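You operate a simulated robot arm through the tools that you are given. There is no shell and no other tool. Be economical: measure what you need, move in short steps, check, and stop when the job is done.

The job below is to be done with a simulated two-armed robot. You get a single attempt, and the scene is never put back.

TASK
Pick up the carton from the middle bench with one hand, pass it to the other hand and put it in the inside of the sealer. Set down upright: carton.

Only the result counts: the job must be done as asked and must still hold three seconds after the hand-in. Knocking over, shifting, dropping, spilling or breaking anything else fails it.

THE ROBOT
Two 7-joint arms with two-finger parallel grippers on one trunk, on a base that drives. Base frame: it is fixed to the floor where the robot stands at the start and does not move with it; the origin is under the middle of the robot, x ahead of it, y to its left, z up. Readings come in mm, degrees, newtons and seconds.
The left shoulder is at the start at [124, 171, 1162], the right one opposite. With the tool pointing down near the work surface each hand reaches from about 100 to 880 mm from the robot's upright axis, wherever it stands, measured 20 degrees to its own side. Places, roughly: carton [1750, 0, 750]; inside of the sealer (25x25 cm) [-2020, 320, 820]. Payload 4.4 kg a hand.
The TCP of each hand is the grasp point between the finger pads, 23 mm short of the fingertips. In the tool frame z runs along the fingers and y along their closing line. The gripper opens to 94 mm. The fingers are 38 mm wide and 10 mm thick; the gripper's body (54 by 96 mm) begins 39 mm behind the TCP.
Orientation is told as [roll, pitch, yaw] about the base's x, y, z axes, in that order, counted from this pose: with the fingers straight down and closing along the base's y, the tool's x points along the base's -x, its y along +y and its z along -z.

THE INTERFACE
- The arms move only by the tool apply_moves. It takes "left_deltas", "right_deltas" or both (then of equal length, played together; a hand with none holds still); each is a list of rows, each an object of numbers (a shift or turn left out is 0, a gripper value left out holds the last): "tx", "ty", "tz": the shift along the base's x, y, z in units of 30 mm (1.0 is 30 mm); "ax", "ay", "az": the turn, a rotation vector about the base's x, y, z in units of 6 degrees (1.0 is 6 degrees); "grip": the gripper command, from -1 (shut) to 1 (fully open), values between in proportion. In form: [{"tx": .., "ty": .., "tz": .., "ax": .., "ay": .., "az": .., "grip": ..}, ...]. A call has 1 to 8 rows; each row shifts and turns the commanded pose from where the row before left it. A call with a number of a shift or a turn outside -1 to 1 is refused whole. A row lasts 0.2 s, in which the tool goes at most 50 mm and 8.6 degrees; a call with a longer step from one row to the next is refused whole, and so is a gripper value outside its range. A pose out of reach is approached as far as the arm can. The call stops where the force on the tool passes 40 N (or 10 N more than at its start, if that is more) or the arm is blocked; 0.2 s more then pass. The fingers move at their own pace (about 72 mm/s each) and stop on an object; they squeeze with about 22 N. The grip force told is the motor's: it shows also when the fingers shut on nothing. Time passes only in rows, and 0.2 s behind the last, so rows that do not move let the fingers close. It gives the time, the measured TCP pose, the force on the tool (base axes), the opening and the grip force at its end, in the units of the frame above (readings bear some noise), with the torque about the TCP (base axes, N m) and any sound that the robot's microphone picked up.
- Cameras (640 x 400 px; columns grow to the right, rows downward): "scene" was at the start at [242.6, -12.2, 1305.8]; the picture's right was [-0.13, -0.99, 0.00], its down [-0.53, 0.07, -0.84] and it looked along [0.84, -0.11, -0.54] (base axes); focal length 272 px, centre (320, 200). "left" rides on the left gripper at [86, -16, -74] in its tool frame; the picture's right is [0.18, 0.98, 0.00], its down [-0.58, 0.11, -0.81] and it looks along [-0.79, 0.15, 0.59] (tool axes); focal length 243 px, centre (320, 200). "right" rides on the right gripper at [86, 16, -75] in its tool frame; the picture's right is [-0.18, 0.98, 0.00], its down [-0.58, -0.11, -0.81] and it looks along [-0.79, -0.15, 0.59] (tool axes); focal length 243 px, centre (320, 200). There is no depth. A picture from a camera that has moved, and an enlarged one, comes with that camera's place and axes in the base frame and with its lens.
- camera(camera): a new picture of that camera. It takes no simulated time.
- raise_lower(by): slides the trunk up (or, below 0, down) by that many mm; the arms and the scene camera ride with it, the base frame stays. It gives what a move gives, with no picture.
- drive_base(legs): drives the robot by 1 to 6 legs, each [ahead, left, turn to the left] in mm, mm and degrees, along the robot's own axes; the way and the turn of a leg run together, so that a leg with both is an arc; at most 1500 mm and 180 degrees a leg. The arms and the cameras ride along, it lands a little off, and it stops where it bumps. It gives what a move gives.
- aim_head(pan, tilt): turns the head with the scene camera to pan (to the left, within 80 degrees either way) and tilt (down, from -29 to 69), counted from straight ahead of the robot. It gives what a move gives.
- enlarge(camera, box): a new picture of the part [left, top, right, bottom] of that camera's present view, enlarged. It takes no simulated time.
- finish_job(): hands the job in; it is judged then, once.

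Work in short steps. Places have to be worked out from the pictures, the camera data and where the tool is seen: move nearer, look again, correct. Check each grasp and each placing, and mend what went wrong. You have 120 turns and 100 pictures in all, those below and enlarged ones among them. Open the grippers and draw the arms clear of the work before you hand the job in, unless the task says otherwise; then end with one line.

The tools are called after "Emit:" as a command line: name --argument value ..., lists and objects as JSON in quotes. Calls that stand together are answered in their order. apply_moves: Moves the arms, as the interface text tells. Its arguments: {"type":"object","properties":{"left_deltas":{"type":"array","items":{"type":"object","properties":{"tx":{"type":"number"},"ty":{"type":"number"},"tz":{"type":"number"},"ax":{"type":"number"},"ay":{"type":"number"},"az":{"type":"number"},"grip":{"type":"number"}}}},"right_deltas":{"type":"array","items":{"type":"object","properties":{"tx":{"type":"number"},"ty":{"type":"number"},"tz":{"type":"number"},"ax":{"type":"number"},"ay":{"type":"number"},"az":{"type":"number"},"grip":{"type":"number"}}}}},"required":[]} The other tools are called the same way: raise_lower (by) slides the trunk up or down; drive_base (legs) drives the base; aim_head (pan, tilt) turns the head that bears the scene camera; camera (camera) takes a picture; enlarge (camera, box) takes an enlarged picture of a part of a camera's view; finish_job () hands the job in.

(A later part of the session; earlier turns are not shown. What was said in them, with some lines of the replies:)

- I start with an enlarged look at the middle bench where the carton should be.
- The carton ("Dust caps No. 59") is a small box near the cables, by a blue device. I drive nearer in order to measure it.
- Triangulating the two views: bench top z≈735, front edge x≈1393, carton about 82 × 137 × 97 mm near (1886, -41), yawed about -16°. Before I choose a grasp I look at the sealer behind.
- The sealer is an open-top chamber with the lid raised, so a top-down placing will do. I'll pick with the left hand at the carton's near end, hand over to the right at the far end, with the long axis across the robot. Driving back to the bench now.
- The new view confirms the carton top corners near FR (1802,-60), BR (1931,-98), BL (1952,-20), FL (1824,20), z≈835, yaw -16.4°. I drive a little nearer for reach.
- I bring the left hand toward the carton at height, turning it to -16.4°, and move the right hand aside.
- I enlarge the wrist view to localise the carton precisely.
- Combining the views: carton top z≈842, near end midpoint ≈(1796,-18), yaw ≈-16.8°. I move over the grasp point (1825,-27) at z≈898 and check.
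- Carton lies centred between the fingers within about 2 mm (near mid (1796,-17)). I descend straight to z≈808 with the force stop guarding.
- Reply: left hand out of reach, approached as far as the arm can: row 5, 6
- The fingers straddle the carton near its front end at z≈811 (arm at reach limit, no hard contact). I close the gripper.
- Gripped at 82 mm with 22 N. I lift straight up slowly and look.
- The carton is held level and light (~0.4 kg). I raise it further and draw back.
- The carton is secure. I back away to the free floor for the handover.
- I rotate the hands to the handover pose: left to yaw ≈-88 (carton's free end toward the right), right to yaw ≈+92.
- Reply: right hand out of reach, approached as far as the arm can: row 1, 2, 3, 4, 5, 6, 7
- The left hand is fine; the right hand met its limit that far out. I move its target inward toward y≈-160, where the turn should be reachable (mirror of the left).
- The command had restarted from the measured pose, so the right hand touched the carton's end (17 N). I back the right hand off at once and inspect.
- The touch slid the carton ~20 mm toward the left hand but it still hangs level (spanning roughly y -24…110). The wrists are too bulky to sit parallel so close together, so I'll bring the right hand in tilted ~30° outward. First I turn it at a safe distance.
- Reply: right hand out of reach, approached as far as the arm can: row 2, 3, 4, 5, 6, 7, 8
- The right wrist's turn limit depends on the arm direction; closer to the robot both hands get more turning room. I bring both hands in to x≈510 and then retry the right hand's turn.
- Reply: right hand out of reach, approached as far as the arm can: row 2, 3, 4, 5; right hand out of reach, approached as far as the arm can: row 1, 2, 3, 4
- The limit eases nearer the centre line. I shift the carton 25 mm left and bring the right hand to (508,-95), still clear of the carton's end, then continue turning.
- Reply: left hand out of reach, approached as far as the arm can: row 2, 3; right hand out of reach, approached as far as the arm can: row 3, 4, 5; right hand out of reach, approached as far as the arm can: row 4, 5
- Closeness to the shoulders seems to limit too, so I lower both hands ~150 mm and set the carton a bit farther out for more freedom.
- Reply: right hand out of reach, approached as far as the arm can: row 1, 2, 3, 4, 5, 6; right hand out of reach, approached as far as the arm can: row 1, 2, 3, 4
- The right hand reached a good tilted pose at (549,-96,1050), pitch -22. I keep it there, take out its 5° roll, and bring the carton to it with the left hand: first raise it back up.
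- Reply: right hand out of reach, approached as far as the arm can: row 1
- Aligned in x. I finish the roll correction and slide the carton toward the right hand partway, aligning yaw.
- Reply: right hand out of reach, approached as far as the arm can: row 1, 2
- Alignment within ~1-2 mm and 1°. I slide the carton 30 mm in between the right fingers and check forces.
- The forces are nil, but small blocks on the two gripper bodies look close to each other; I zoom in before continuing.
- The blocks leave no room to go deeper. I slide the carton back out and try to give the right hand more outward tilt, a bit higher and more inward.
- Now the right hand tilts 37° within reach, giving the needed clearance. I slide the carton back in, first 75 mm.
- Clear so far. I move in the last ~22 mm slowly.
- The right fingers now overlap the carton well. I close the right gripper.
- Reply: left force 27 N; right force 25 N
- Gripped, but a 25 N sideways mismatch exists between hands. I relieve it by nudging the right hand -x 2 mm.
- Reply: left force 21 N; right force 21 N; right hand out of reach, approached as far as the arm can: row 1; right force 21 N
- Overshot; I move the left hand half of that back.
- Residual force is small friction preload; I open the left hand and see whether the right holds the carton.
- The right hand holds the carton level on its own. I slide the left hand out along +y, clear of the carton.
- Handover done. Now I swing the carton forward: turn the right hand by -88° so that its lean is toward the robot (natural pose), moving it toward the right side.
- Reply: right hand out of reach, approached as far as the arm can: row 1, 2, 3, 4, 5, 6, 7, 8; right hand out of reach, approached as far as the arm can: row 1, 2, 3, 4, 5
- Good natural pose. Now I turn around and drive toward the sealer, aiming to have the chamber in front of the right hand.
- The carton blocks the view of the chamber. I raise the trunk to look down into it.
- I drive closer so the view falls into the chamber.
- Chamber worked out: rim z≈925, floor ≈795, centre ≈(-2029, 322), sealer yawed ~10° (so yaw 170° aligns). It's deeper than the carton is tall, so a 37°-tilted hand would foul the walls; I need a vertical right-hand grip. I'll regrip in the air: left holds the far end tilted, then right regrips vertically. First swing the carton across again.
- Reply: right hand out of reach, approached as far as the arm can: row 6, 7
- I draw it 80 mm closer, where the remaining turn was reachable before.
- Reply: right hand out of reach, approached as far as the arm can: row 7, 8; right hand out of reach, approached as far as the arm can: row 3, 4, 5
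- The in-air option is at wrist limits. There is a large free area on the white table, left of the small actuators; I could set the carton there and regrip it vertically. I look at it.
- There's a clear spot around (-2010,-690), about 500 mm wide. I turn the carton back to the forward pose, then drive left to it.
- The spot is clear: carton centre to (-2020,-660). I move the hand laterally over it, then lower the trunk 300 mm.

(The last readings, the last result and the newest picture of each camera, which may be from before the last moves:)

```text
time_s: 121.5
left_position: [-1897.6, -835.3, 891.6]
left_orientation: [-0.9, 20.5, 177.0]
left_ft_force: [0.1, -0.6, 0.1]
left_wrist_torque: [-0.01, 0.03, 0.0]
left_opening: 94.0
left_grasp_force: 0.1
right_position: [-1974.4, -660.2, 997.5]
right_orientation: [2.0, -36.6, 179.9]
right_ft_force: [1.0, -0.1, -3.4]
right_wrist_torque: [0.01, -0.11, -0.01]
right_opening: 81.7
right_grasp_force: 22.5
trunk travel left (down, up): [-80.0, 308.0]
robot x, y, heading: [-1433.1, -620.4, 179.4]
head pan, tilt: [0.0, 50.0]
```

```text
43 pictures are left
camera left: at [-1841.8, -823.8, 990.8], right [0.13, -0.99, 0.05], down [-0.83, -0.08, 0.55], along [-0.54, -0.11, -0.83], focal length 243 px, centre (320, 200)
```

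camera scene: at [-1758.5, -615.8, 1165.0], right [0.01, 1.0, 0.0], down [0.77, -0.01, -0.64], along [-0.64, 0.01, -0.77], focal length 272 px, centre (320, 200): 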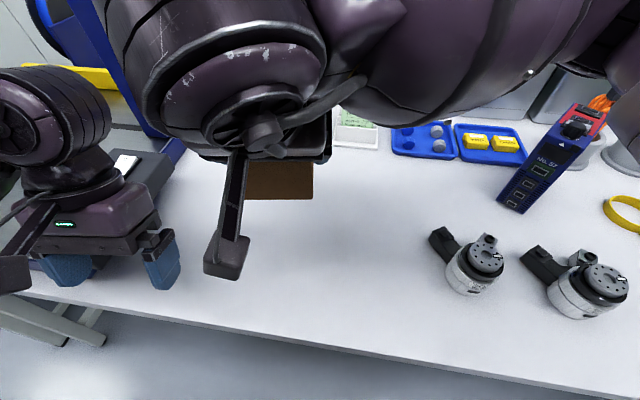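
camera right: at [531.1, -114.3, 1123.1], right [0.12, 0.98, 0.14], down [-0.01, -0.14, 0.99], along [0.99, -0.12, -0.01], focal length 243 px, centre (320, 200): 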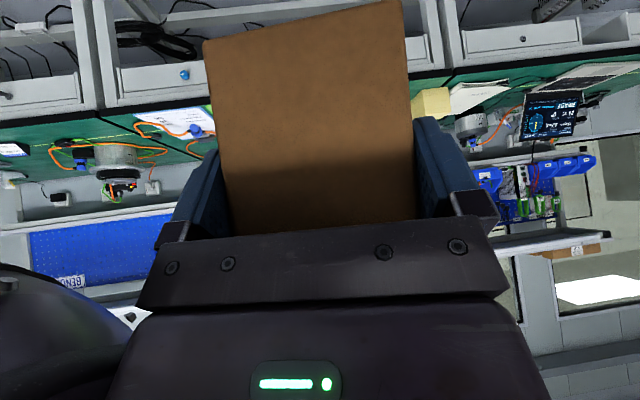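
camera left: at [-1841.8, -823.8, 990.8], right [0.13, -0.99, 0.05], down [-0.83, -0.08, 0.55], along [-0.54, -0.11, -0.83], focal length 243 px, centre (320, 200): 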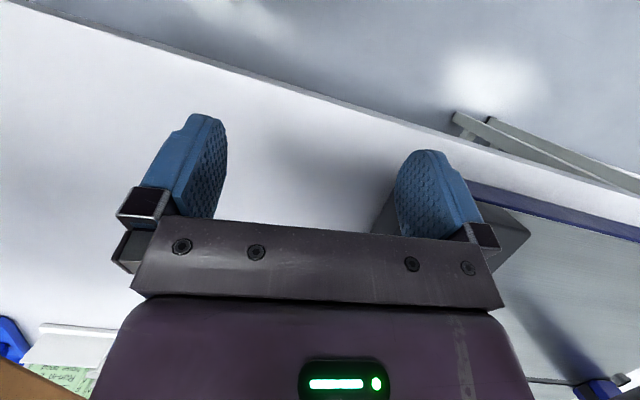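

The left hand dropped and pitched with the trunk; I lift it back up and away from the gantry before going on.

Emit:
apply_moves --left_deltas '[{"tz": 0.9, "tx": 0.3}, {"tz": 0.9, "tx": 0.3}, {"tz": 0.9, "tx": 0.3}, {"tz": 0.9, "tx": 0.3}, {"tz": 0.9, "tx": 0.3}, {"tz": 0.9, "tx": 0.3}]'

Emit:
camera --camera "scene"

```text
time_s: 122.9
left_position: [-1854.6, -837.4, 1057.7]
left_orientation: [-0.8, 20.4, 177.1]
left_ft_force: [0.2, -0.1, -0.7]
left_wrist_torque: [-0.01, 0.02, 0.01]
left_opening: 94.0
left_grasp_force: 0.1
left hand out of reach, approached as far as the arm can: row 2, 3, 5
right_position: [-1974.5, -660.9, 997.8]
right_orientation: [2.0, -36.6, 180.0]
right_ft_force: [0.9, 0.0, -3.5]
right_wrist_torque: [-0.05, -0.14, -0.02]
right_opening: 82.1
right_grasp_force: 21.9
trunk travel left (down, up): [-80.0, 308.0]
robot x, y, heading: [-1432.4, -620.0, 179.2]
head pan, tilt: [0.0, 50.0]
```

```text
42 pictures are left
camera scene: at [-1758.3, -615.6, 1165.1], right [0.01, 1.0, 0.0], down [0.77, -0.01, -0.64], along [-0.64, 0.01, -0.77], focal length 272 px, centre (320, 200)
```

scene: 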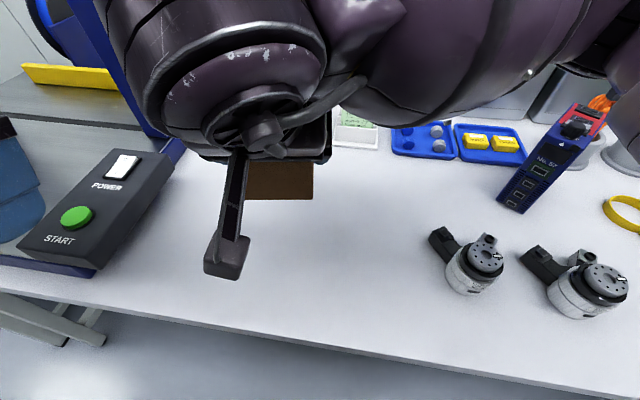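

Now I lower the carton: 120 mm down first.

Emit:
apply_moves --right_deltas '[{"tz": -0.7}, {"tz": -0.7}, {"tz": -0.7}, {"tz": -0.7}, {"tz": -0.6}, {"tz": -0.5}]'

Emit:
camera --camera "right"

Emit:
camera --camera "scene"

```text
time_s: 124.3
left_position: [-1856.7, -836.9, 1054.6]
left_orientation: [-0.8, 20.5, 177.2]
left_ft_force: [0.9, 0.0, 0.3]
left_wrist_torque: [0.02, 0.01, 0.03]
left_opening: 94.1
left_grasp_force: 0.0
right_position: [-1975.6, -661.1, 877.4]
right_orientation: [2.0, -36.5, 179.9]
right_ft_force: [0.0, -0.1, -3.7]
right_wrist_torque: [0.03, -0.13, 0.0]
right_opening: 81.8
right_grasp_force: 21.9
trunk travel left (down, up): [-80.0, 308.0]
robot x, y, heading: [-1431.7, -620.3, 179.6]
head pan, tilt: [0.0, 50.0]
```

```text
41 pictures are left
camera right: at [-1862.1, -674.4, 887.0], right [-0.13, -0.98, 0.14], down [0.01, 0.14, 0.99], along [-0.99, 0.13, -0.01], focal length 243 px, centre (320, 200)
```

right: 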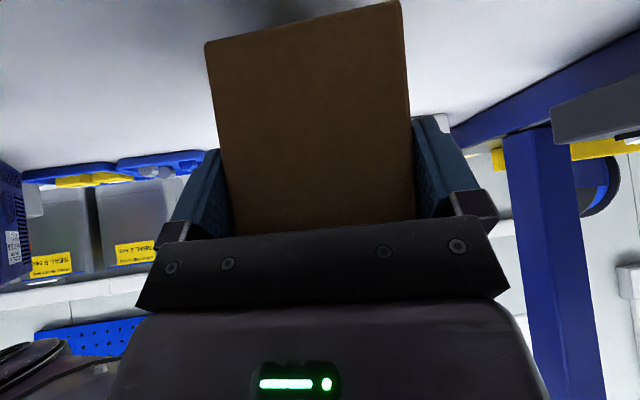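

```text
40 pictures are left
camera scene: at [-1759.6, -615.8, 1164.4], right [0.01, 1.0, 0.0], down [0.77, -0.01, -0.64], along [-0.64, 0.01, -0.77], focal length 272 px, centre (320, 200)
```

scene: 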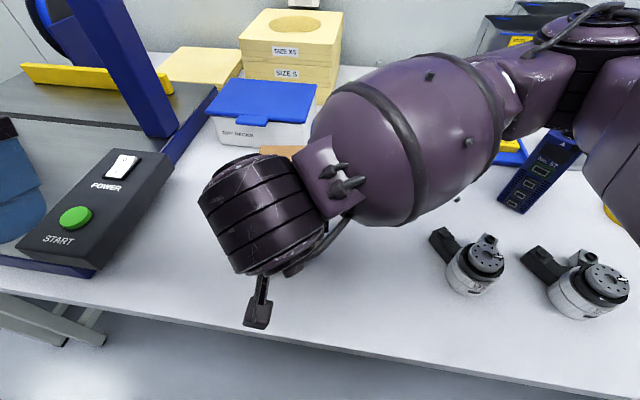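

Roughly 25-30 mm remains; I lower 20 mm then feel for contact in small steps.

Emit:
apply_moves --right_deltas '[{"tz": -0.25}, {"tz": -0.25}, {"tz": -0.2}]'

Emit:
apply_moves --right_deltas '[{"tz": -0.15}]'

```text
time_s: 125.1
left_position: [-1854.7, -838.6, 1056.8]
left_orientation: [-0.8, 20.4, 177.1]
left_ft_force: [-0.4, -0.5, -0.5]
left_wrist_torque: [-0.01, 0.0, 0.0]
left_opening: 94.0
left_grasp_force: 0.0
right_position: [-1976.2, -662.4, 858.0]
right_orientation: [2.1, -36.7, 179.9]
right_ft_force: [0.5, 0.8, 4.2]
right_wrist_torque: [0.33, 0.65, -0.09]
right_opening: 82.0
right_grasp_force: 22.3
trunk travel left (down, up): [-80.0, 308.0]
robot x, y, heading: [-1434.6, -617.4, 179.3]
head pan, tilt: [0.0, 50.0]
```

```text
time_s: 125.5
left_position: [-1855.0, -837.8, 1056.5]
left_orientation: [-0.8, 20.3, 177.1]
left_ft_force: [0.1, -0.6, -0.9]
left_wrist_torque: [-0.03, 0.02, 0.04]
left_opening: 93.9
left_grasp_force: 0.1
right_position: [-1974.6, -661.8, 853.2]
right_orientation: [2.0, -36.7, 180.1]
right_ft_force: [3.8, -0.5, 8.4]
right_wrist_torque: [0.4, 0.8, -0.11]
right_opening: 81.3
right_grasp_force: 21.7
trunk travel left (down, up): [-80.0, 308.0]
robot x, y, heading: [-1436.4, -619.3, 179.5]
head pan, tilt: [0.0, 50.0]
```

Contact begins at the far end; a few mm more to seat it.

Emit:
apply_moves --right_deltas '[{"tz": -0.12}, {"tz": -0.08}]'

Emit:
camera --camera "right"

```text
time_s: 126.1
left_position: [-1855.9, -836.9, 1055.2]
left_orientation: [-0.8, 20.4, 177.1]
left_ft_force: [0.2, 0.0, -0.1]
left_wrist_torque: [-0.03, 0.03, 0.0]
left_opening: 94.1
left_grasp_force: 0.1
right_position: [-1974.8, -660.5, 847.4]
right_orientation: [2.0, -36.5, 179.9]
right_ft_force: [2.7, 0.2, 7.1]
right_wrist_torque: [0.33, 0.76, -0.12]
right_opening: 82.1
right_grasp_force: 21.9
trunk travel left (down, up): [-80.0, 308.0]
robot x, y, heading: [-1438.6, -615.7, 179.3]
head pan, tilt: [0.0, 50.0]
```

```text
39 pictures are left
camera right: at [-1861.3, -674.4, 855.7], right [-0.13, -0.98, 0.14], down [0.01, 0.14, 0.99], along [-0.99, 0.13, -0.01], focal length 243 px, centre (320, 200)
```

right: 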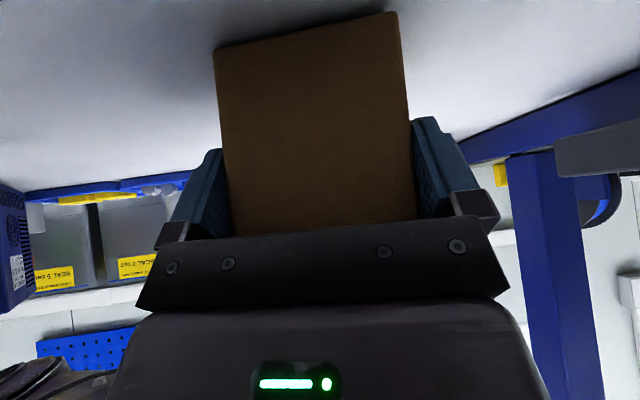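

The carton is pivoting flat; near end still slightly up. I continue in small steps.

Emit:
apply_moves --right_deltas '[{"tz": -0.13}, {"tz": -0.13}]'

Emit:
camera --camera "right"

```text
time_s: 126.7
left_position: [-1854.6, -836.6, 1057.7]
left_orientation: [-0.9, 20.2, 177.2]
left_ft_force: [0.1, 0.1, 0.3]
left_wrist_torque: [0.01, -0.01, 0.0]
left_opening: 94.2
left_grasp_force: 0.0
right_position: [-1975.2, -660.9, 842.0]
right_orientation: [2.0, -36.7, 179.9]
right_ft_force: [-0.1, 2.0, 24.9]
right_wrist_torque: [1.27, -0.16, -0.03]
right_opening: 82.0
right_grasp_force: 22.1
trunk travel left (down, up): [-80.0, 308.0]
robot x, y, heading: [-1435.8, -621.1, 179.3]
head pan, tilt: [0.0, 50.0]
```

```text
38 pictures are left
camera right: at [-1861.7, -674.4, 850.2], right [-0.13, -0.98, 0.14], down [0.02, 0.14, 0.99], along [-0.99, 0.13, 0.0], focal length 243 px, centre (320, 200)
```

right: 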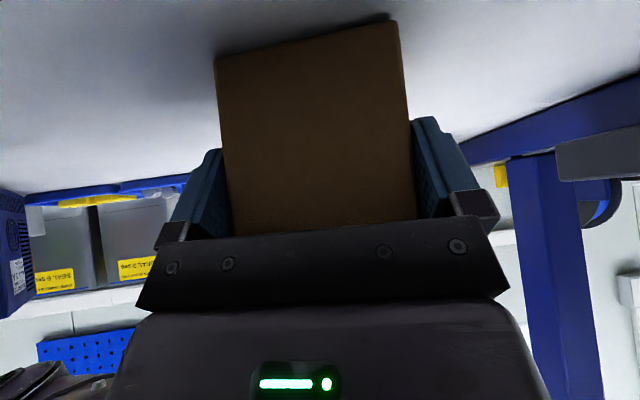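

Seated with 25 N. I open the right hand and withdraw along its tilted axis.

Emit:
apply_moves --right_deltas '[{"tz": 0.03, "grip": 1}, {"grip": 1}, {"grip": 1}, {"tx": 0.3, "tz": 0.4}, {"tx": 0.4, "tz": 0.53}, {"tx": 0.5, "tz": 0.67}, {"tx": 0.5, "tz": 0.67}, {"tx": 0.5, "tz": 0.67}]'

Emit:
camera --camera "right"

Emit:
camera --camera "scene"

```text
time_s: 128.5
left_position: [-1855.0, -838.5, 1056.5]
left_orientation: [-0.8, 20.4, 177.1]
left_ft_force: [0.4, 0.1, 0.2]
left_wrist_torque: [0.0, 0.01, -0.03]
left_opening: 94.1
left_grasp_force: 0.1
right_position: [-1908.0, -661.6, 929.2]
right_orientation: [2.0, -36.6, 180.1]
right_ft_force: [0.0, -0.2, -1.0]
right_wrist_torque: [0.01, -0.04, -0.02]
right_opening: 94.0
right_grasp_force: 0.1
trunk travel left (down, up): [-80.0, 308.0]
robot x, y, heading: [-1434.8, -622.4, 179.2]
head pan, tilt: [0.0, 50.0]
```

```text
37 pictures are left
camera right: at [-1794.8, -674.3, 938.3], right [-0.13, -0.98, 0.14], down [0.01, 0.14, 0.99], along [-0.99, 0.13, -0.01], focal length 243 px, centre (320, 200)
```

right: 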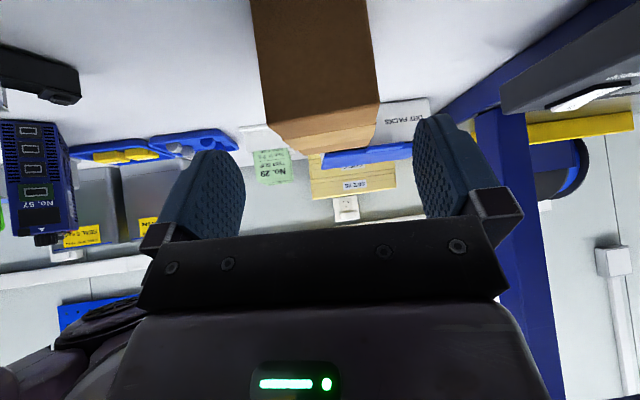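

```text
36 pictures are left
camera scene: at [-1758.8, -616.0, 1164.7], right [0.01, 1.0, 0.0], down [0.77, -0.01, -0.64], along [-0.64, 0.01, -0.77], focal length 272 px, centre (320, 200)
```

scene: 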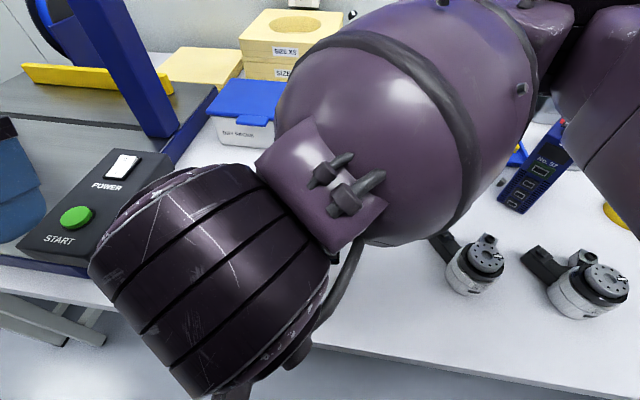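

The carton stands free on the table. I raise the right hand and turn it vertical (pitch −36.5 → 0).

Emit:
apply_moves --right_deltas '[{"tz": 0.8}, {"tz": 0.8}, {"ay": -0.9, "ax": 0.08, "tz": 0.4}, {"ay": -0.9, "ax": 0.08, "tz": 0.4}, {"ay": -0.9, "ax": 0.08}, {"ay": -0.9, "ax": 0.08}, {"ay": -1}, {"ay": -1}]'

Emit:
apply_moves --right_deltas '[{"ay": -0.5, "tx": -0.3}, {"tx": -0.7}, {"tx": -0.7}]'

Emit:
camera --camera "right"

```text
time_s: 130.3
left_position: [-1856.3, -838.2, 1055.8]
left_orientation: [-0.8, 20.6, 177.2]
left_ft_force: [-0.6, 0.2, 0.1]
left_wrist_torque: [0.0, -0.01, -0.01]
left_opening: 93.8
left_grasp_force: 0.1
right_position: [-1909.5, -660.5, 1001.5]
right_orientation: [0.2, -2.8, -179.1]
right_ft_force: [-0.3, 0.6, -0.1]
right_wrist_torque: [-0.02, -0.01, -0.01]
right_opening: 94.0
right_grasp_force: 0.0
trunk travel left (down, up): [-80.0, 308.0]
robot x, y, heading: [-1430.6, -619.5, 179.2]
head pan, tilt: [0.0, 50.0]
```

```text
time_s: 131.1
left_position: [-1858.0, -838.2, 1057.7]
left_orientation: [-0.8, 20.5, 177.0]
left_ft_force: [0.1, 0.1, 0.8]
left_wrist_torque: [-0.01, 0.02, 0.01]
left_opening: 94.2
left_grasp_force: 0.1
right_position: [-1962.1, -662.1, 1001.9]
right_orientation: [0.2, 0.1, -179.2]
right_ft_force: [-0.4, 0.2, -0.2]
right_wrist_torque: [0.0, -0.01, 0.0]
right_opening: 93.8
right_grasp_force: 0.1
trunk travel left (down, up): [-80.0, 308.0]
robot x, y, heading: [-1437.2, -617.2, 179.3]
head pan, tilt: [0.0, 50.0]
```

```text
35 pictures are left
camera right: at [-1875.9, -675.0, 1076.0], right [-0.17, -0.99, 0.0], down [-0.59, 0.1, 0.8], along [-0.79, 0.14, -0.59], focal length 243 px, centre (320, 200)
```

right: 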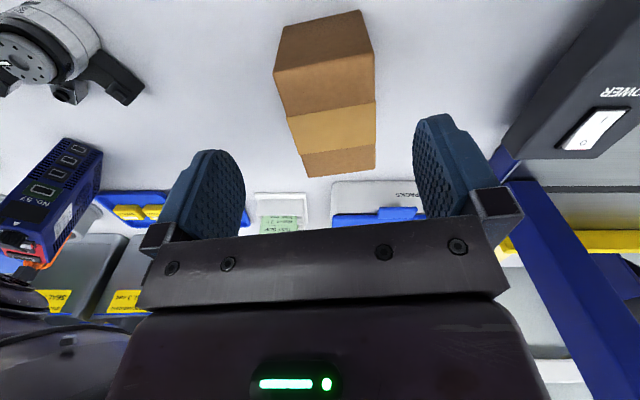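

Carton top measured: centre ≈(-2036,-659), yaw ≈178.5°, width 82. I move above its centre and lower to z≈915 to check.

Emit:
apply_moves --right_deltas '[{"tx": -0.77, "az": -0.2}, {"tx": -0.77, "az": -0.18, "ty": 0.1}, {"tx": -0.77}, {"tz": -0.75}, {"tz": -0.75}, {"tz": -0.75}, {"tz": -0.6}, {}]'

Emit:
camera --camera "right"

```text
time_s: 132.9
left_position: [-1856.7, -836.9, 1055.6]
left_orientation: [-0.7, 20.5, 177.0]
left_ft_force: [-0.5, 0.7, 0.3]
left_wrist_torque: [0.02, -0.01, 0.02]
left_opening: 94.3
left_grasp_force: 0.1
right_position: [-2029.7, -657.4, 915.9]
right_orientation: [0.3, 0.1, 178.5]
right_ft_force: [0.4, -0.2, 0.5]
right_wrist_torque: [-0.02, 0.01, 0.03]
right_opening: 93.9
right_grasp_force: 0.0
trunk travel left (down, up): [-80.0, 308.0]
robot x, y, heading: [-1438.1, -618.3, 179.4]
head pan, tilt: [0.0, 50.0]
```

```text
34 pictures are left
camera right: at [-1944.9, -676.1, 990.7], right [-0.21, -0.98, 0.0], down [-0.58, 0.13, 0.8], along [-0.79, 0.17, -0.59], focal length 243 px, centre (320, 200)
```

right: 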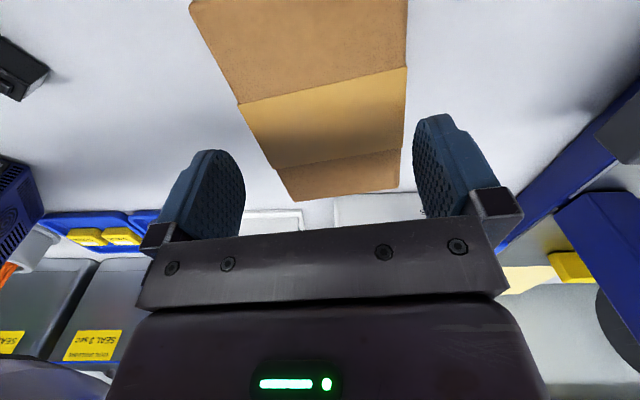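

The carton sits ~5 mm to the -y side of the hand's centre; top z≈877. I shift 5.5 mm and descend to z≈850.

Emit:
apply_moves --right_deltas '[{"ty": -0.18}, {"tz": -0.4}, {"tz": -0.4}, {"tz": -0.4}, {"tz": -0.4}, {"tz": -0.4}, {"tz": -0.15}]'

Emit:
camera --camera "right"

```text
time_s: 134.5
left_position: [-1857.0, -838.0, 1056.2]
left_orientation: [-0.9, 20.6, 177.1]
left_ft_force: [-0.1, 0.5, 0.3]
left_wrist_torque: [-0.01, 0.01, 0.02]
left_opening: 94.0
left_grasp_force: 0.1
right_position: [-2029.3, -662.6, 850.1]
right_orientation: [0.4, 0.1, 178.4]
right_ft_force: [0.0, -0.3, 0.1]
right_wrist_torque: [0.0, -0.02, 0.04]
right_opening: 94.3
right_grasp_force: 0.1
trunk travel left (down, up): [-80.0, 308.0]
robot x, y, heading: [-1434.6, -618.3, 179.5]
head pan, tilt: [0.0, 50.0]
```

```text
33 pictures are left
camera right: at [-1944.2, -680.3, 924.1], right [-0.21, -0.98, 0.0], down [-0.58, 0.13, 0.8], along [-0.79, 0.17, -0.59], focal length 243 px, centre (320, 200)
```

right: 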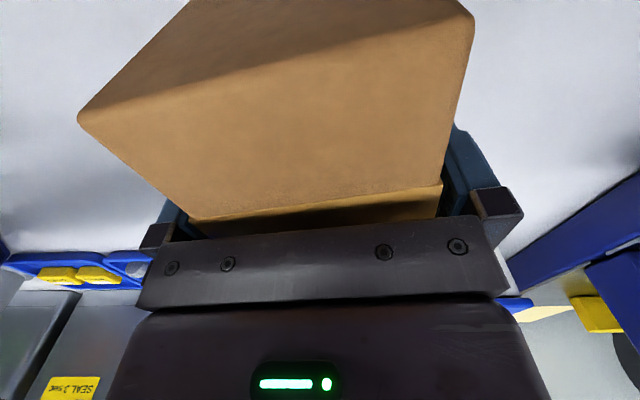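

Fingers straddle the carton at its centre without contact. I close and lift slightly.

Emit:
apply_moves --right_deltas '[{"grip": -1}, {"grip": -1}, {"grip": -1}, {"grip": -1}, {"tz": 0.3}, {"tz": 0.5}, {"tz": 0.7}, {"tz": 0.8}]'

Emit:
camera --camera "right"

```text
time_s: 136.3
left_position: [-1856.5, -836.8, 1056.6]
left_orientation: [-0.8, 20.4, 177.1]
left_ft_force: [0.7, -0.3, 0.2]
left_wrist_torque: [0.02, 0.0, -0.02]
left_opening: 94.0
left_grasp_force: 0.1
right_position: [-2029.8, -663.3, 919.9]
right_orientation: [0.3, 0.0, 178.4]
right_ft_force: [-0.1, -0.6, -3.0]
right_wrist_torque: [0.02, 0.02, -0.01]
right_opening: 81.9
right_grasp_force: 22.3
trunk travel left (down, up): [-80.0, 308.0]
robot x, y, heading: [-1436.6, -619.6, 179.4]
head pan, tilt: [0.0, 50.0]
```

```text
32 pictures are left
camera right: at [-1944.3, -682.0, 994.4], right [-0.21, -0.98, 0.0], down [-0.58, 0.13, 0.81], along [-0.79, 0.17, -0.59], focal length 243 px, centre (320, 200)
```

right: 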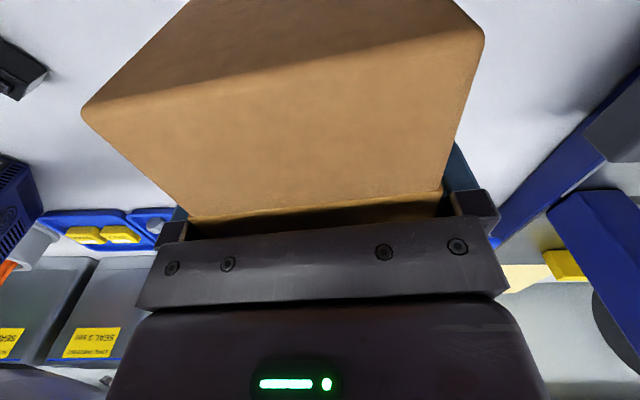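

Grip is vertical, central and torque-free. I raise the trunk back up.

Emit:
raise_lower --by 300

Emit:
apply_moves --right_deltas '[{"ty": 0.8, "tx": 0.5}, {"ty": 0.8, "tx": 0.5}, {"ty": 0.8, "tx": 0.5}, {"ty": 0.8, "tx": 0.5}, {"ty": 0.8}, {"ty": 0.8}]'

Emit:
drive_base --legs '[[-130, 0, 0], [0, -790, 0]]'

Emit:
aim_head --pan -5 --tilt 50

Emit:
camera --camera "scene"

```text
time_s: 139.3
left_position: [-1856.7, -837.0, 1355.7]
left_orientation: [-0.8, 20.4, 177.2]
left_ft_force: [-0.1, 0.2, -0.3]
left_wrist_torque: [-0.01, 0.06, -0.01]
left_opening: 94.0
left_grasp_force: 0.0
right_position: [-2029.8, -663.0, 1217.1]
right_orientation: [0.2, 0.1, 178.5]
right_ft_force: [0.7, 0.1, -3.9]
right_wrist_torque: [-0.03, 0.02, 0.01]
right_opening: 81.8
right_grasp_force: 21.5
trunk travel left (down, up): [-380.0, 8.0]
robot x, y, heading: [-1436.8, -615.6, 179.4]
head pan, tilt: [0.0, 50.0]
```

```text
time_s: 140.7
left_position: [-1857.5, -836.7, 1356.2]
left_orientation: [-0.7, 20.4, 177.2]
left_ft_force: [0.3, 0.6, 0.3]
left_wrist_torque: [-0.06, 0.02, -0.05]
left_opening: 93.7
left_grasp_force: 0.0
right_position: [-1967.3, -517.9, 1217.2]
right_orientation: [0.3, 0.1, 178.5]
right_ft_force: [0.4, 0.1, -3.4]
right_wrist_torque: [-0.02, 0.01, -0.03]
right_opening: 82.0
right_grasp_force: 22.0
trunk travel left (down, up): [-380.0, 8.0]
robot x, y, heading: [-1434.2, -619.2, 179.5]
head pan, tilt: [0.0, 50.0]
```

```text
time_s: 148.9
left_position: [-1718.9, -54.2, 1355.2]
left_orientation: [-0.8, 20.5, 177.5]
left_ft_force: [-0.6, 0.0, 1.3]
left_wrist_torque: [0.0, 0.01, -0.01]
left_opening: 94.0
left_grasp_force: 0.0
right_position: [-1830.9, 263.4, 1219.4]
right_orientation: [0.2, 0.1, 178.8]
right_ft_force: [0.0, -0.9, -2.6]
right_wrist_torque: [0.03, 0.0, -0.03]
right_opening: 82.1
right_grasp_force: 22.4
trunk travel left (down, up): [-380.0, 8.0]
robot x, y, heading: [-1299.3, 164.2, 179.9]
head pan, tilt: [0.0, 50.0]
```

```text
time_s: 149.6
left_position: [-1717.5, -54.7, 1356.2]
left_orientation: [-0.8, 20.5, 177.4]
left_ft_force: [0.2, 0.1, 0.3]
left_wrist_torque: [-0.02, 0.0, 0.01]
left_opening: 94.0
left_grasp_force: 0.0
right_position: [-1830.2, 264.4, 1217.9]
right_orientation: [0.3, 0.1, 179.0]
right_ft_force: [0.9, 0.7, -3.4]
right_wrist_torque: [-0.01, 0.06, 0.03]
right_opening: 81.7
right_grasp_force: 22.0
trunk travel left (down, up): [-380.0, 8.0]
robot x, y, heading: [-1297.0, 166.7, 179.5]
head pan, tilt: [-5.0, 50.0]
```

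```text
31 pictures are left
camera scene: at [-1429.6, 173.1, 1495.3], right [0.09, 1.0, 0.0], down [0.76, -0.07, -0.64], along [-0.64, 0.06, -0.77], focal length 272 px, centre (320, 200)
```

scene: 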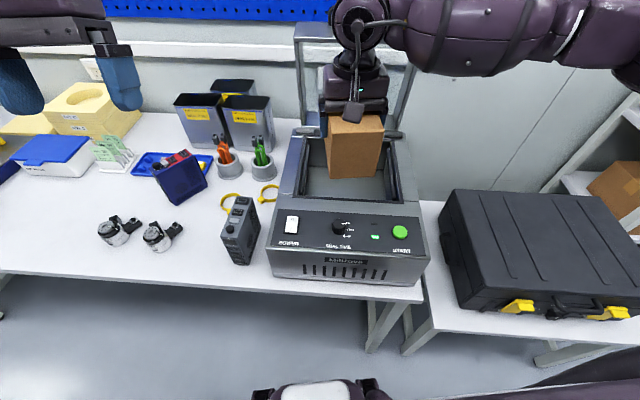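

I zoom in to measure the chamber opening and its yaw precisely.

Emit:
enlarge --camera "scene" --box '[250, 110, 450, 290]'

```text
2.22 times, centred on (350, 200) of scene
camera zoom: at [-1429.6, 173.1, 1495.3], right [0.09, 1.0, 0.0], down [0.76, -0.07, -0.64], along [-0.64, 0.06, -0.77], focal length 604 px, centre (253, 200)
```

zoom: 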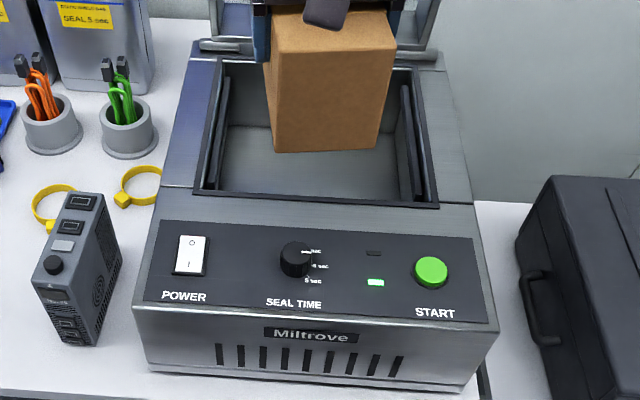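

Chamber centre (-2029,320), yaw ≈10°. I bring the carton over it at height, turned to yaw 170°.

Emit:
apply_moves --right_deltas '[{"tx": -0.93, "ty": 0.27, "az": -0.21}, {"tx": -0.93, "ty": 0.27, "az": -0.21}, {"tx": -0.93, "ty": 0.27, "az": -0.21}, {"tx": -0.93, "ty": 0.27, "az": -0.21}, {"tx": -0.93, "ty": 0.27, "az": -0.21}, {"tx": -0.93, "ty": 0.27, "az": -0.21}, {"tx": -0.93, "ty": 0.27, "az": -0.21}]'

Emit:
camera --camera "scene"

Emit:
camera --camera "right"

```text
time_s: 151.2
left_position: [-1719.3, -55.6, 1355.4]
left_orientation: [-0.7, 20.6, 177.4]
left_ft_force: [-0.8, 0.2, -0.5]
left_wrist_torque: [0.01, -0.01, 0.0]
left_opening: 94.2
left_grasp_force: 0.0
right_position: [-2027.0, 321.3, 1216.5]
right_orientation: [0.3, 0.2, 170.0]
right_ft_force: [0.1, 0.0, -3.7]
right_wrist_torque: [0.0, 0.0, -0.01]
right_opening: 81.8
right_grasp_force: 22.0
trunk travel left (down, up): [-380.0, 8.0]
robot x, y, heading: [-1296.0, 163.0, 179.8]
head pan, tilt: [-5.0, 50.0]
```

```text
29 pictures are left
camera scene: at [-1430.3, 172.7, 1495.2], right [0.09, 1.0, 0.0], down [0.76, -0.07, -0.64], along [-0.64, 0.06, -0.77], focal length 272 px, centre (320, 200)
```

scene: 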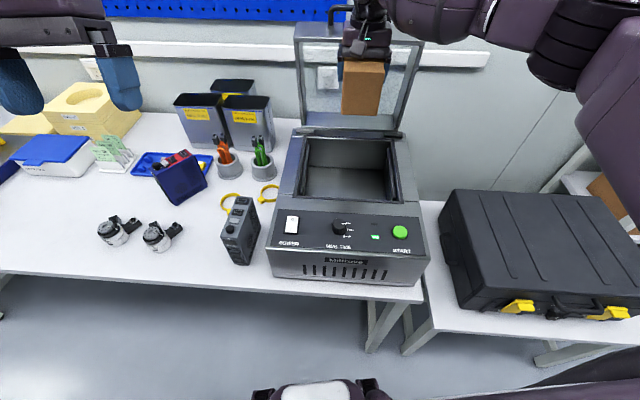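

```text
28 pictures are left
camera right: at [-1945.1, 291.0, 1291.3], right [-0.35, -0.94, 0.0], down [-0.56, 0.21, 0.8], along [-0.75, 0.28, -0.59], focal length 243 px, centre (320, 200)
```

right: 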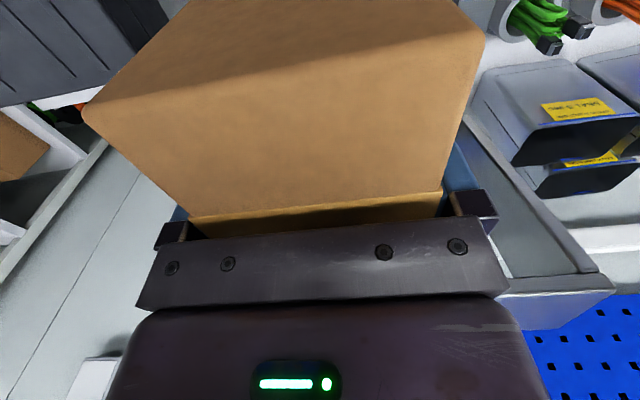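

Good clearance to the lid. I lower the trunk 190 mm straight down.

Emit:
raise_lower --by -190

Emit:
camera --camera "scene"

```text
time_s: 153.3
left_position: [-1716.9, -55.5, 1167.1]
left_orientation: [-0.8, 20.3, 177.5]
left_ft_force: [-0.2, -0.2, -0.1]
left_wrist_torque: [-0.01, 0.04, -0.03]
left_opening: 93.8
left_grasp_force: 0.1
right_position: [-2026.5, 322.0, 1030.7]
right_orientation: [0.3, 0.1, 170.1]
right_ft_force: [0.1, -0.9, -2.6]
right_wrist_torque: [-0.03, 0.03, -0.02]
right_opening: 82.2
right_grasp_force: 21.8
trunk travel left (down, up): [-190.0, 198.0]
robot x, y, heading: [-1295.6, 161.8, 179.4]
head pan, tilt: [-5.0, 50.0]
```

```text
27 pictures are left
camera scene: at [-1509.6, 173.5, 1297.5], right [0.09, 1.0, 0.0], down [0.76, -0.07, -0.64], along [-0.64, 0.06, -0.77], focal length 272 px, centre (320, 200)
```

scene: 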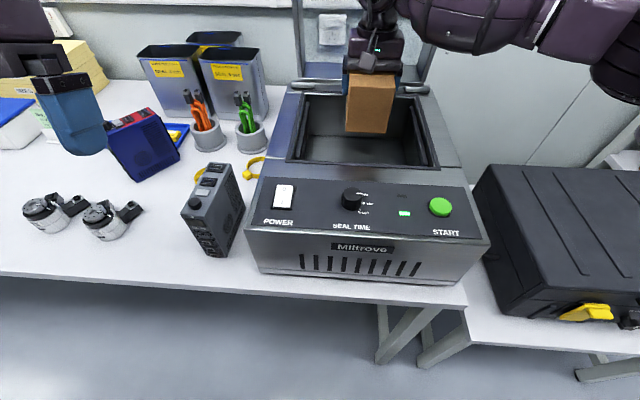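

The rim solves to z≈930; carton hangs centred above. I lower 90 mm and check forces and pictures.

Emit:
apply_moves --right_deltas '[{"tz": -0.6}, {"tz": -0.6}, {"tz": -0.6}, {"tz": -0.6}, {"tz": -0.6}]'

Emit:
enlarge --camera "scene" --box '[260, 30, 480, 210]'

Emit:
camera --camera "right"

```text
time_s: 154.5
left_position: [-1718.5, -54.9, 1165.5]
left_orientation: [-0.8, 20.6, 177.4]
left_ft_force: [-1.2, -1.0, 0.0]
left_wrist_torque: [0.0, 0.0, -0.01]
left_opening: 94.0
left_grasp_force: 0.2
right_position: [-2025.2, 320.1, 936.9]
right_orientation: [0.3, 0.2, 170.1]
right_ft_force: [-0.4, -0.2, -4.0]
right_wrist_torque: [0.01, 0.01, 0.0]
right_opening: 81.9
right_grasp_force: 22.4
trunk travel left (down, up): [-190.0, 198.0]
robot x, y, heading: [-1296.4, 166.7, 179.8]
head pan, tilt: [-5.0, 50.0]
```

```text
2.22 times, centred on (370, 120) of scene
camera zoom: at [-1511.2, 173.6, 1296.9], right [0.09, 1.0, 0.0], down [0.76, -0.07, -0.64], along [-0.64, 0.06, -0.77], focal length 604 px, centre (209, 378)
```

zoom: 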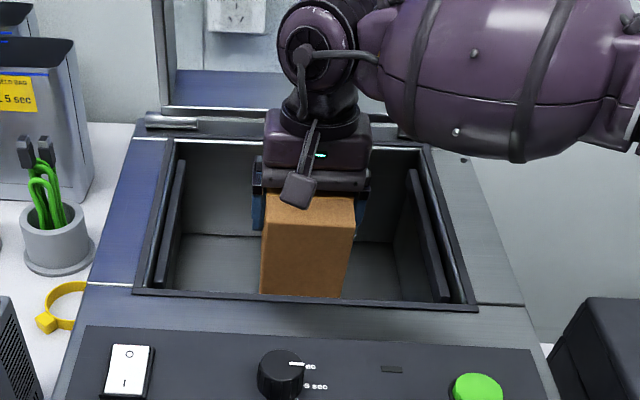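

```text
25 pictures are left
camera right: at [-1943.9, 289.1, 1012.2], right [-0.35, -0.94, 0.0], down [-0.56, 0.21, 0.8], along [-0.75, 0.28, -0.59], focal length 243 px, centre (320, 200)
```

right: 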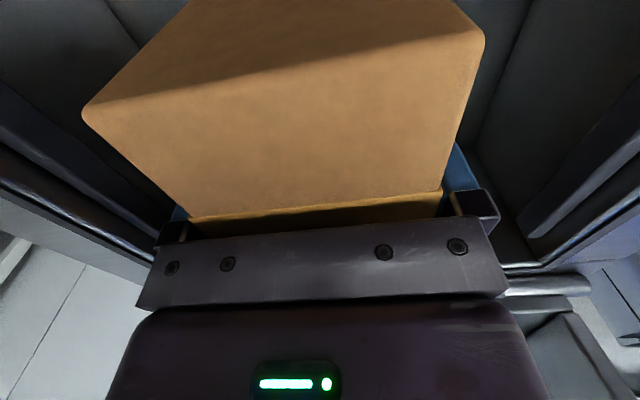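

Nicely centred in the opening. I lower 45 mm more, then feel for the floor.

Emit:
apply_moves --right_deltas '[{"tz": -0.5}, {"tz": -0.5}, {"tz": -0.5}, {}]'

Emit:
apply_moves --right_deltas '[{"tz": -0.2}, {"tz": -0.2}]'

Emit:
enlarge --camera "scene" --box '[260, 30, 480, 210]'

```text
time_s: 155.5
left_position: [-1718.1, -56.2, 1165.9]
left_orientation: [-0.7, 20.5, 177.5]
left_ft_force: [0.5, 1.1, 0.3]
left_wrist_torque: [-0.01, 0.01, 0.03]
left_opening: 93.9
left_grasp_force: 0.1
right_position: [-2026.5, 319.6, 893.8]
right_orientation: [0.2, 0.1, 170.0]
right_ft_force: [-0.6, 0.7, -3.3]
right_wrist_torque: [-0.04, 0.02, 0.01]
right_opening: 81.7
right_grasp_force: 22.0
trunk travel left (down, up): [-190.0, 198.0]
robot x, y, heading: [-1293.8, 165.4, 179.4]
head pan, tilt: [-5.0, 50.0]
```

```text
time_s: 156.1
left_position: [-1717.0, -55.2, 1167.1]
left_orientation: [-0.8, 20.2, 177.3]
left_ft_force: [0.6, -0.3, -0.1]
left_wrist_torque: [0.01, 0.0, 0.01]
left_opening: 93.8
left_grasp_force: 0.0
right_position: [-2026.5, 320.8, 884.0]
right_orientation: [0.3, -0.2, 170.2]
right_ft_force: [-0.4, 1.5, 9.3]
right_wrist_torque: [0.43, -0.83, 0.07]
right_opening: 82.1
right_grasp_force: 22.2
trunk travel left (down, up): [-190.0, 198.0]
robot x, y, heading: [-1297.3, 164.6, 179.7]
head pan, tilt: [-5.0, 50.0]
```

```text
2.22 times, centred on (370, 120) of scene
camera zoom: at [-1509.2, 173.3, 1297.8], right [0.09, 1.0, 0.0], down [0.76, -0.07, -0.64], along [-0.64, 0.06, -0.77], focal length 604 px, centre (209, 378)
```

zoom: 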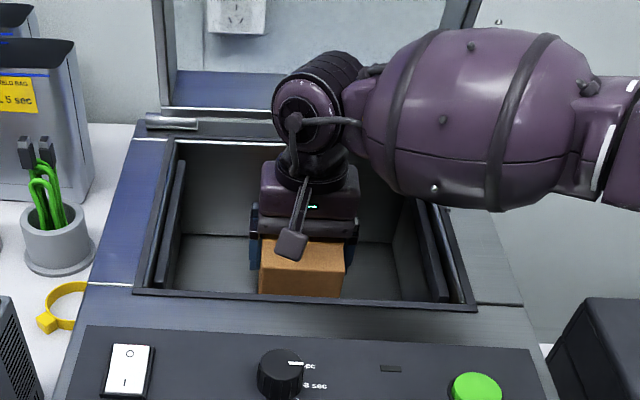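

Floor contact at z≈884 (near corner first). A few mm more seats it flat.

Emit:
apply_moves --right_deltas '[{"tz": -0.1}, {}]'

```text
time_s: 156.7
left_position: [-1717.0, -56.2, 1167.2]
left_orientation: [-0.8, 20.4, 177.4]
left_ft_force: [-0.6, 0.2, 0.1]
left_wrist_torque: [0.02, -0.03, -0.02]
left_opening: 94.0
left_grasp_force: 0.1
right_position: [-2026.6, 319.8, 880.9]
right_orientation: [0.2, -0.1, 170.0]
right_ft_force: [-1.3, 2.6, 19.2]
right_wrist_torque: [0.96, -0.1, 0.03]
right_opening: 82.1
right_grasp_force: 21.8
trunk travel left (down, up): [-190.0, 198.0]
robot x, y, heading: [-1296.6, 166.2, 179.9]
head pan, tilt: [-5.0, 50.0]
```

Seated at 22 N. I release and withdraw straight up.

Emit:
apply_moves --right_deltas '[{"grip": 0}, {"grip": 1}, {"grip": 1}, {"grip": 1}, {"tz": 0.4}, {"tz": 0.6}, {"tz": 0.8}, {"tz": 0.8}]'

Emit:
enlarge --camera "scene" --box '[260, 30, 480, 210]'

Emit:
camera --camera "right"

```text
time_s: 158.5
left_position: [-1716.8, -54.9, 1166.9]
left_orientation: [-0.8, 20.4, 177.4]
left_ft_force: [0.5, 0.7, -0.6]
left_wrist_torque: [-0.04, -0.02, -0.04]
left_opening: 94.0
left_grasp_force: 0.0
right_position: [-2025.7, 321.4, 957.9]
right_orientation: [0.2, 0.1, 170.0]
right_ft_force: [-0.1, 0.3, 0.1]
right_wrist_torque: [0.01, 0.02, 0.0]
right_opening: 93.7
right_grasp_force: 0.0
trunk travel left (down, up): [-190.0, 198.0]
robot x, y, heading: [-1295.3, 167.7, 179.8]
head pan, tilt: [-5.0, 50.0]
```

```text
2.22 times, centred on (370, 120) of scene
camera zoom: at [-1510.0, 173.5, 1297.3], right [0.09, 1.0, 0.0], down [0.76, -0.07, -0.64], along [-0.64, 0.06, -0.77], focal length 604 px, centre (209, 378)
```

zoom: 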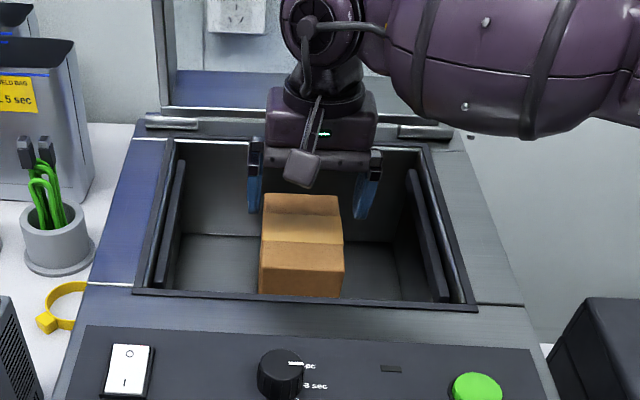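

```text
22 pictures are left
camera right: at [-1943.6, 289.7, 1032.6], right [-0.35, -0.94, 0.0], down [-0.55, 0.21, 0.8], along [-0.75, 0.28, -0.59], focal length 243 px, centre (320, 200)
```

right: 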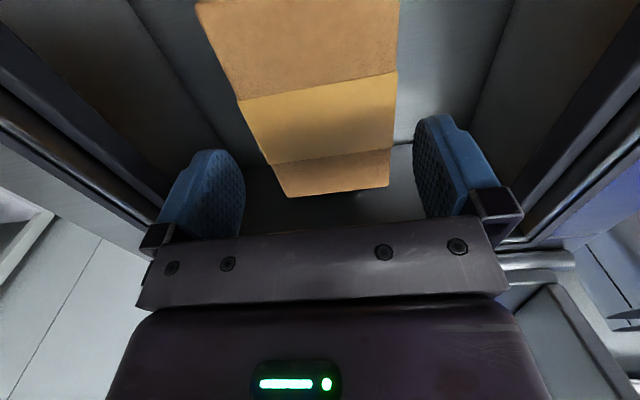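

The carton stands upright on the chamber floor, well inside. I raise the right hand out, then retract and back away.

Emit:
apply_moves --right_deltas '[{"tz": 0.9}, {"tz": 0.9}, {"tz": 0.9}, {"tz": 0.9}, {"tz": 0.9, "tx": 0.3}, {"tx": 0.9}, {"tx": 0.9}, {"tx": 0.9}]'

Emit:
drive_base --legs '[[-350, 0, 0]]'

Emit:
camera --camera "scene"

```text
time_s: 160.3
left_position: [-1717.2, -55.2, 1167.1]
left_orientation: [-0.8, 20.5, 177.4]
left_ft_force: [0.4, -0.1, -0.1]
left_wrist_torque: [-0.01, -0.01, -0.01]
left_opening: 93.9
left_grasp_force: 0.0
right_position: [-1935.4, 320.3, 1093.8]
right_orientation: [0.3, 0.1, 170.0]
right_ft_force: [-1.0, 0.2, -0.1]
right_wrist_torque: [0.0, -0.01, 0.0]
right_opening: 94.0
right_grasp_force: 0.0
trunk travel left (down, up): [-190.0, 198.0]
robot x, y, heading: [-1295.5, 162.4, 179.5]
head pan, tilt: [-5.0, 50.0]
```

```text
time_s: 162.6
left_position: [-1367.7, -54.8, 1165.7]
left_orientation: [-0.8, 20.6, 177.2]
left_ft_force: [0.1, 0.4, 0.7]
left_wrist_torque: [0.01, 0.03, 0.01]
left_opening: 94.1
left_grasp_force: 0.1
right_position: [-1584.3, 319.7, 1092.9]
right_orientation: [0.3, 0.1, 169.9]
right_ft_force: [-0.5, 0.3, -0.5]
right_wrist_torque: [-0.01, -0.02, 0.03]
right_opening: 94.3
right_grasp_force: 0.1
trunk travel left (down, up): [-190.0, 198.0]
robot x, y, heading: [-942.3, 167.5, 179.5]
head pan, tilt: [-5.0, 50.0]
```

```text
21 pictures are left
camera scene: at [-1159.4, 171.9, 1297.1], right [0.1, 1.0, 0.0], down [0.76, -0.07, -0.64], along [-0.64, 0.06, -0.77], focal length 272 px, centre (320, 200)
```

scene: 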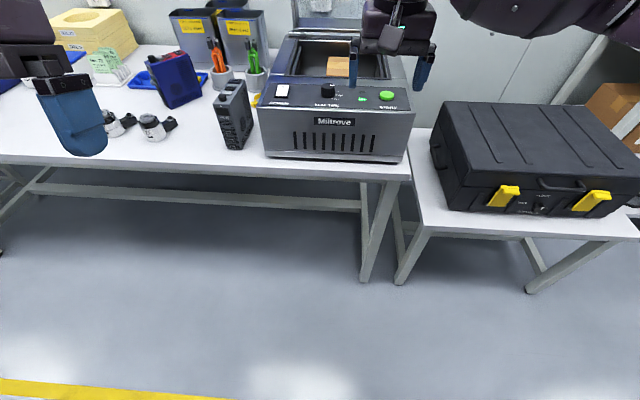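

The carton rests inside the sealer, nothing else has moved, and both hands are open and clear. I hand the job in.

Emit:
finish_job

```text
The job is handed in.
```

The carton is standing upright inside the sealer: the left hand picked it up, passed it to the right, and the right placed it. I set it down once on the white table to regrip it, and the last picture shows nothing else moved.
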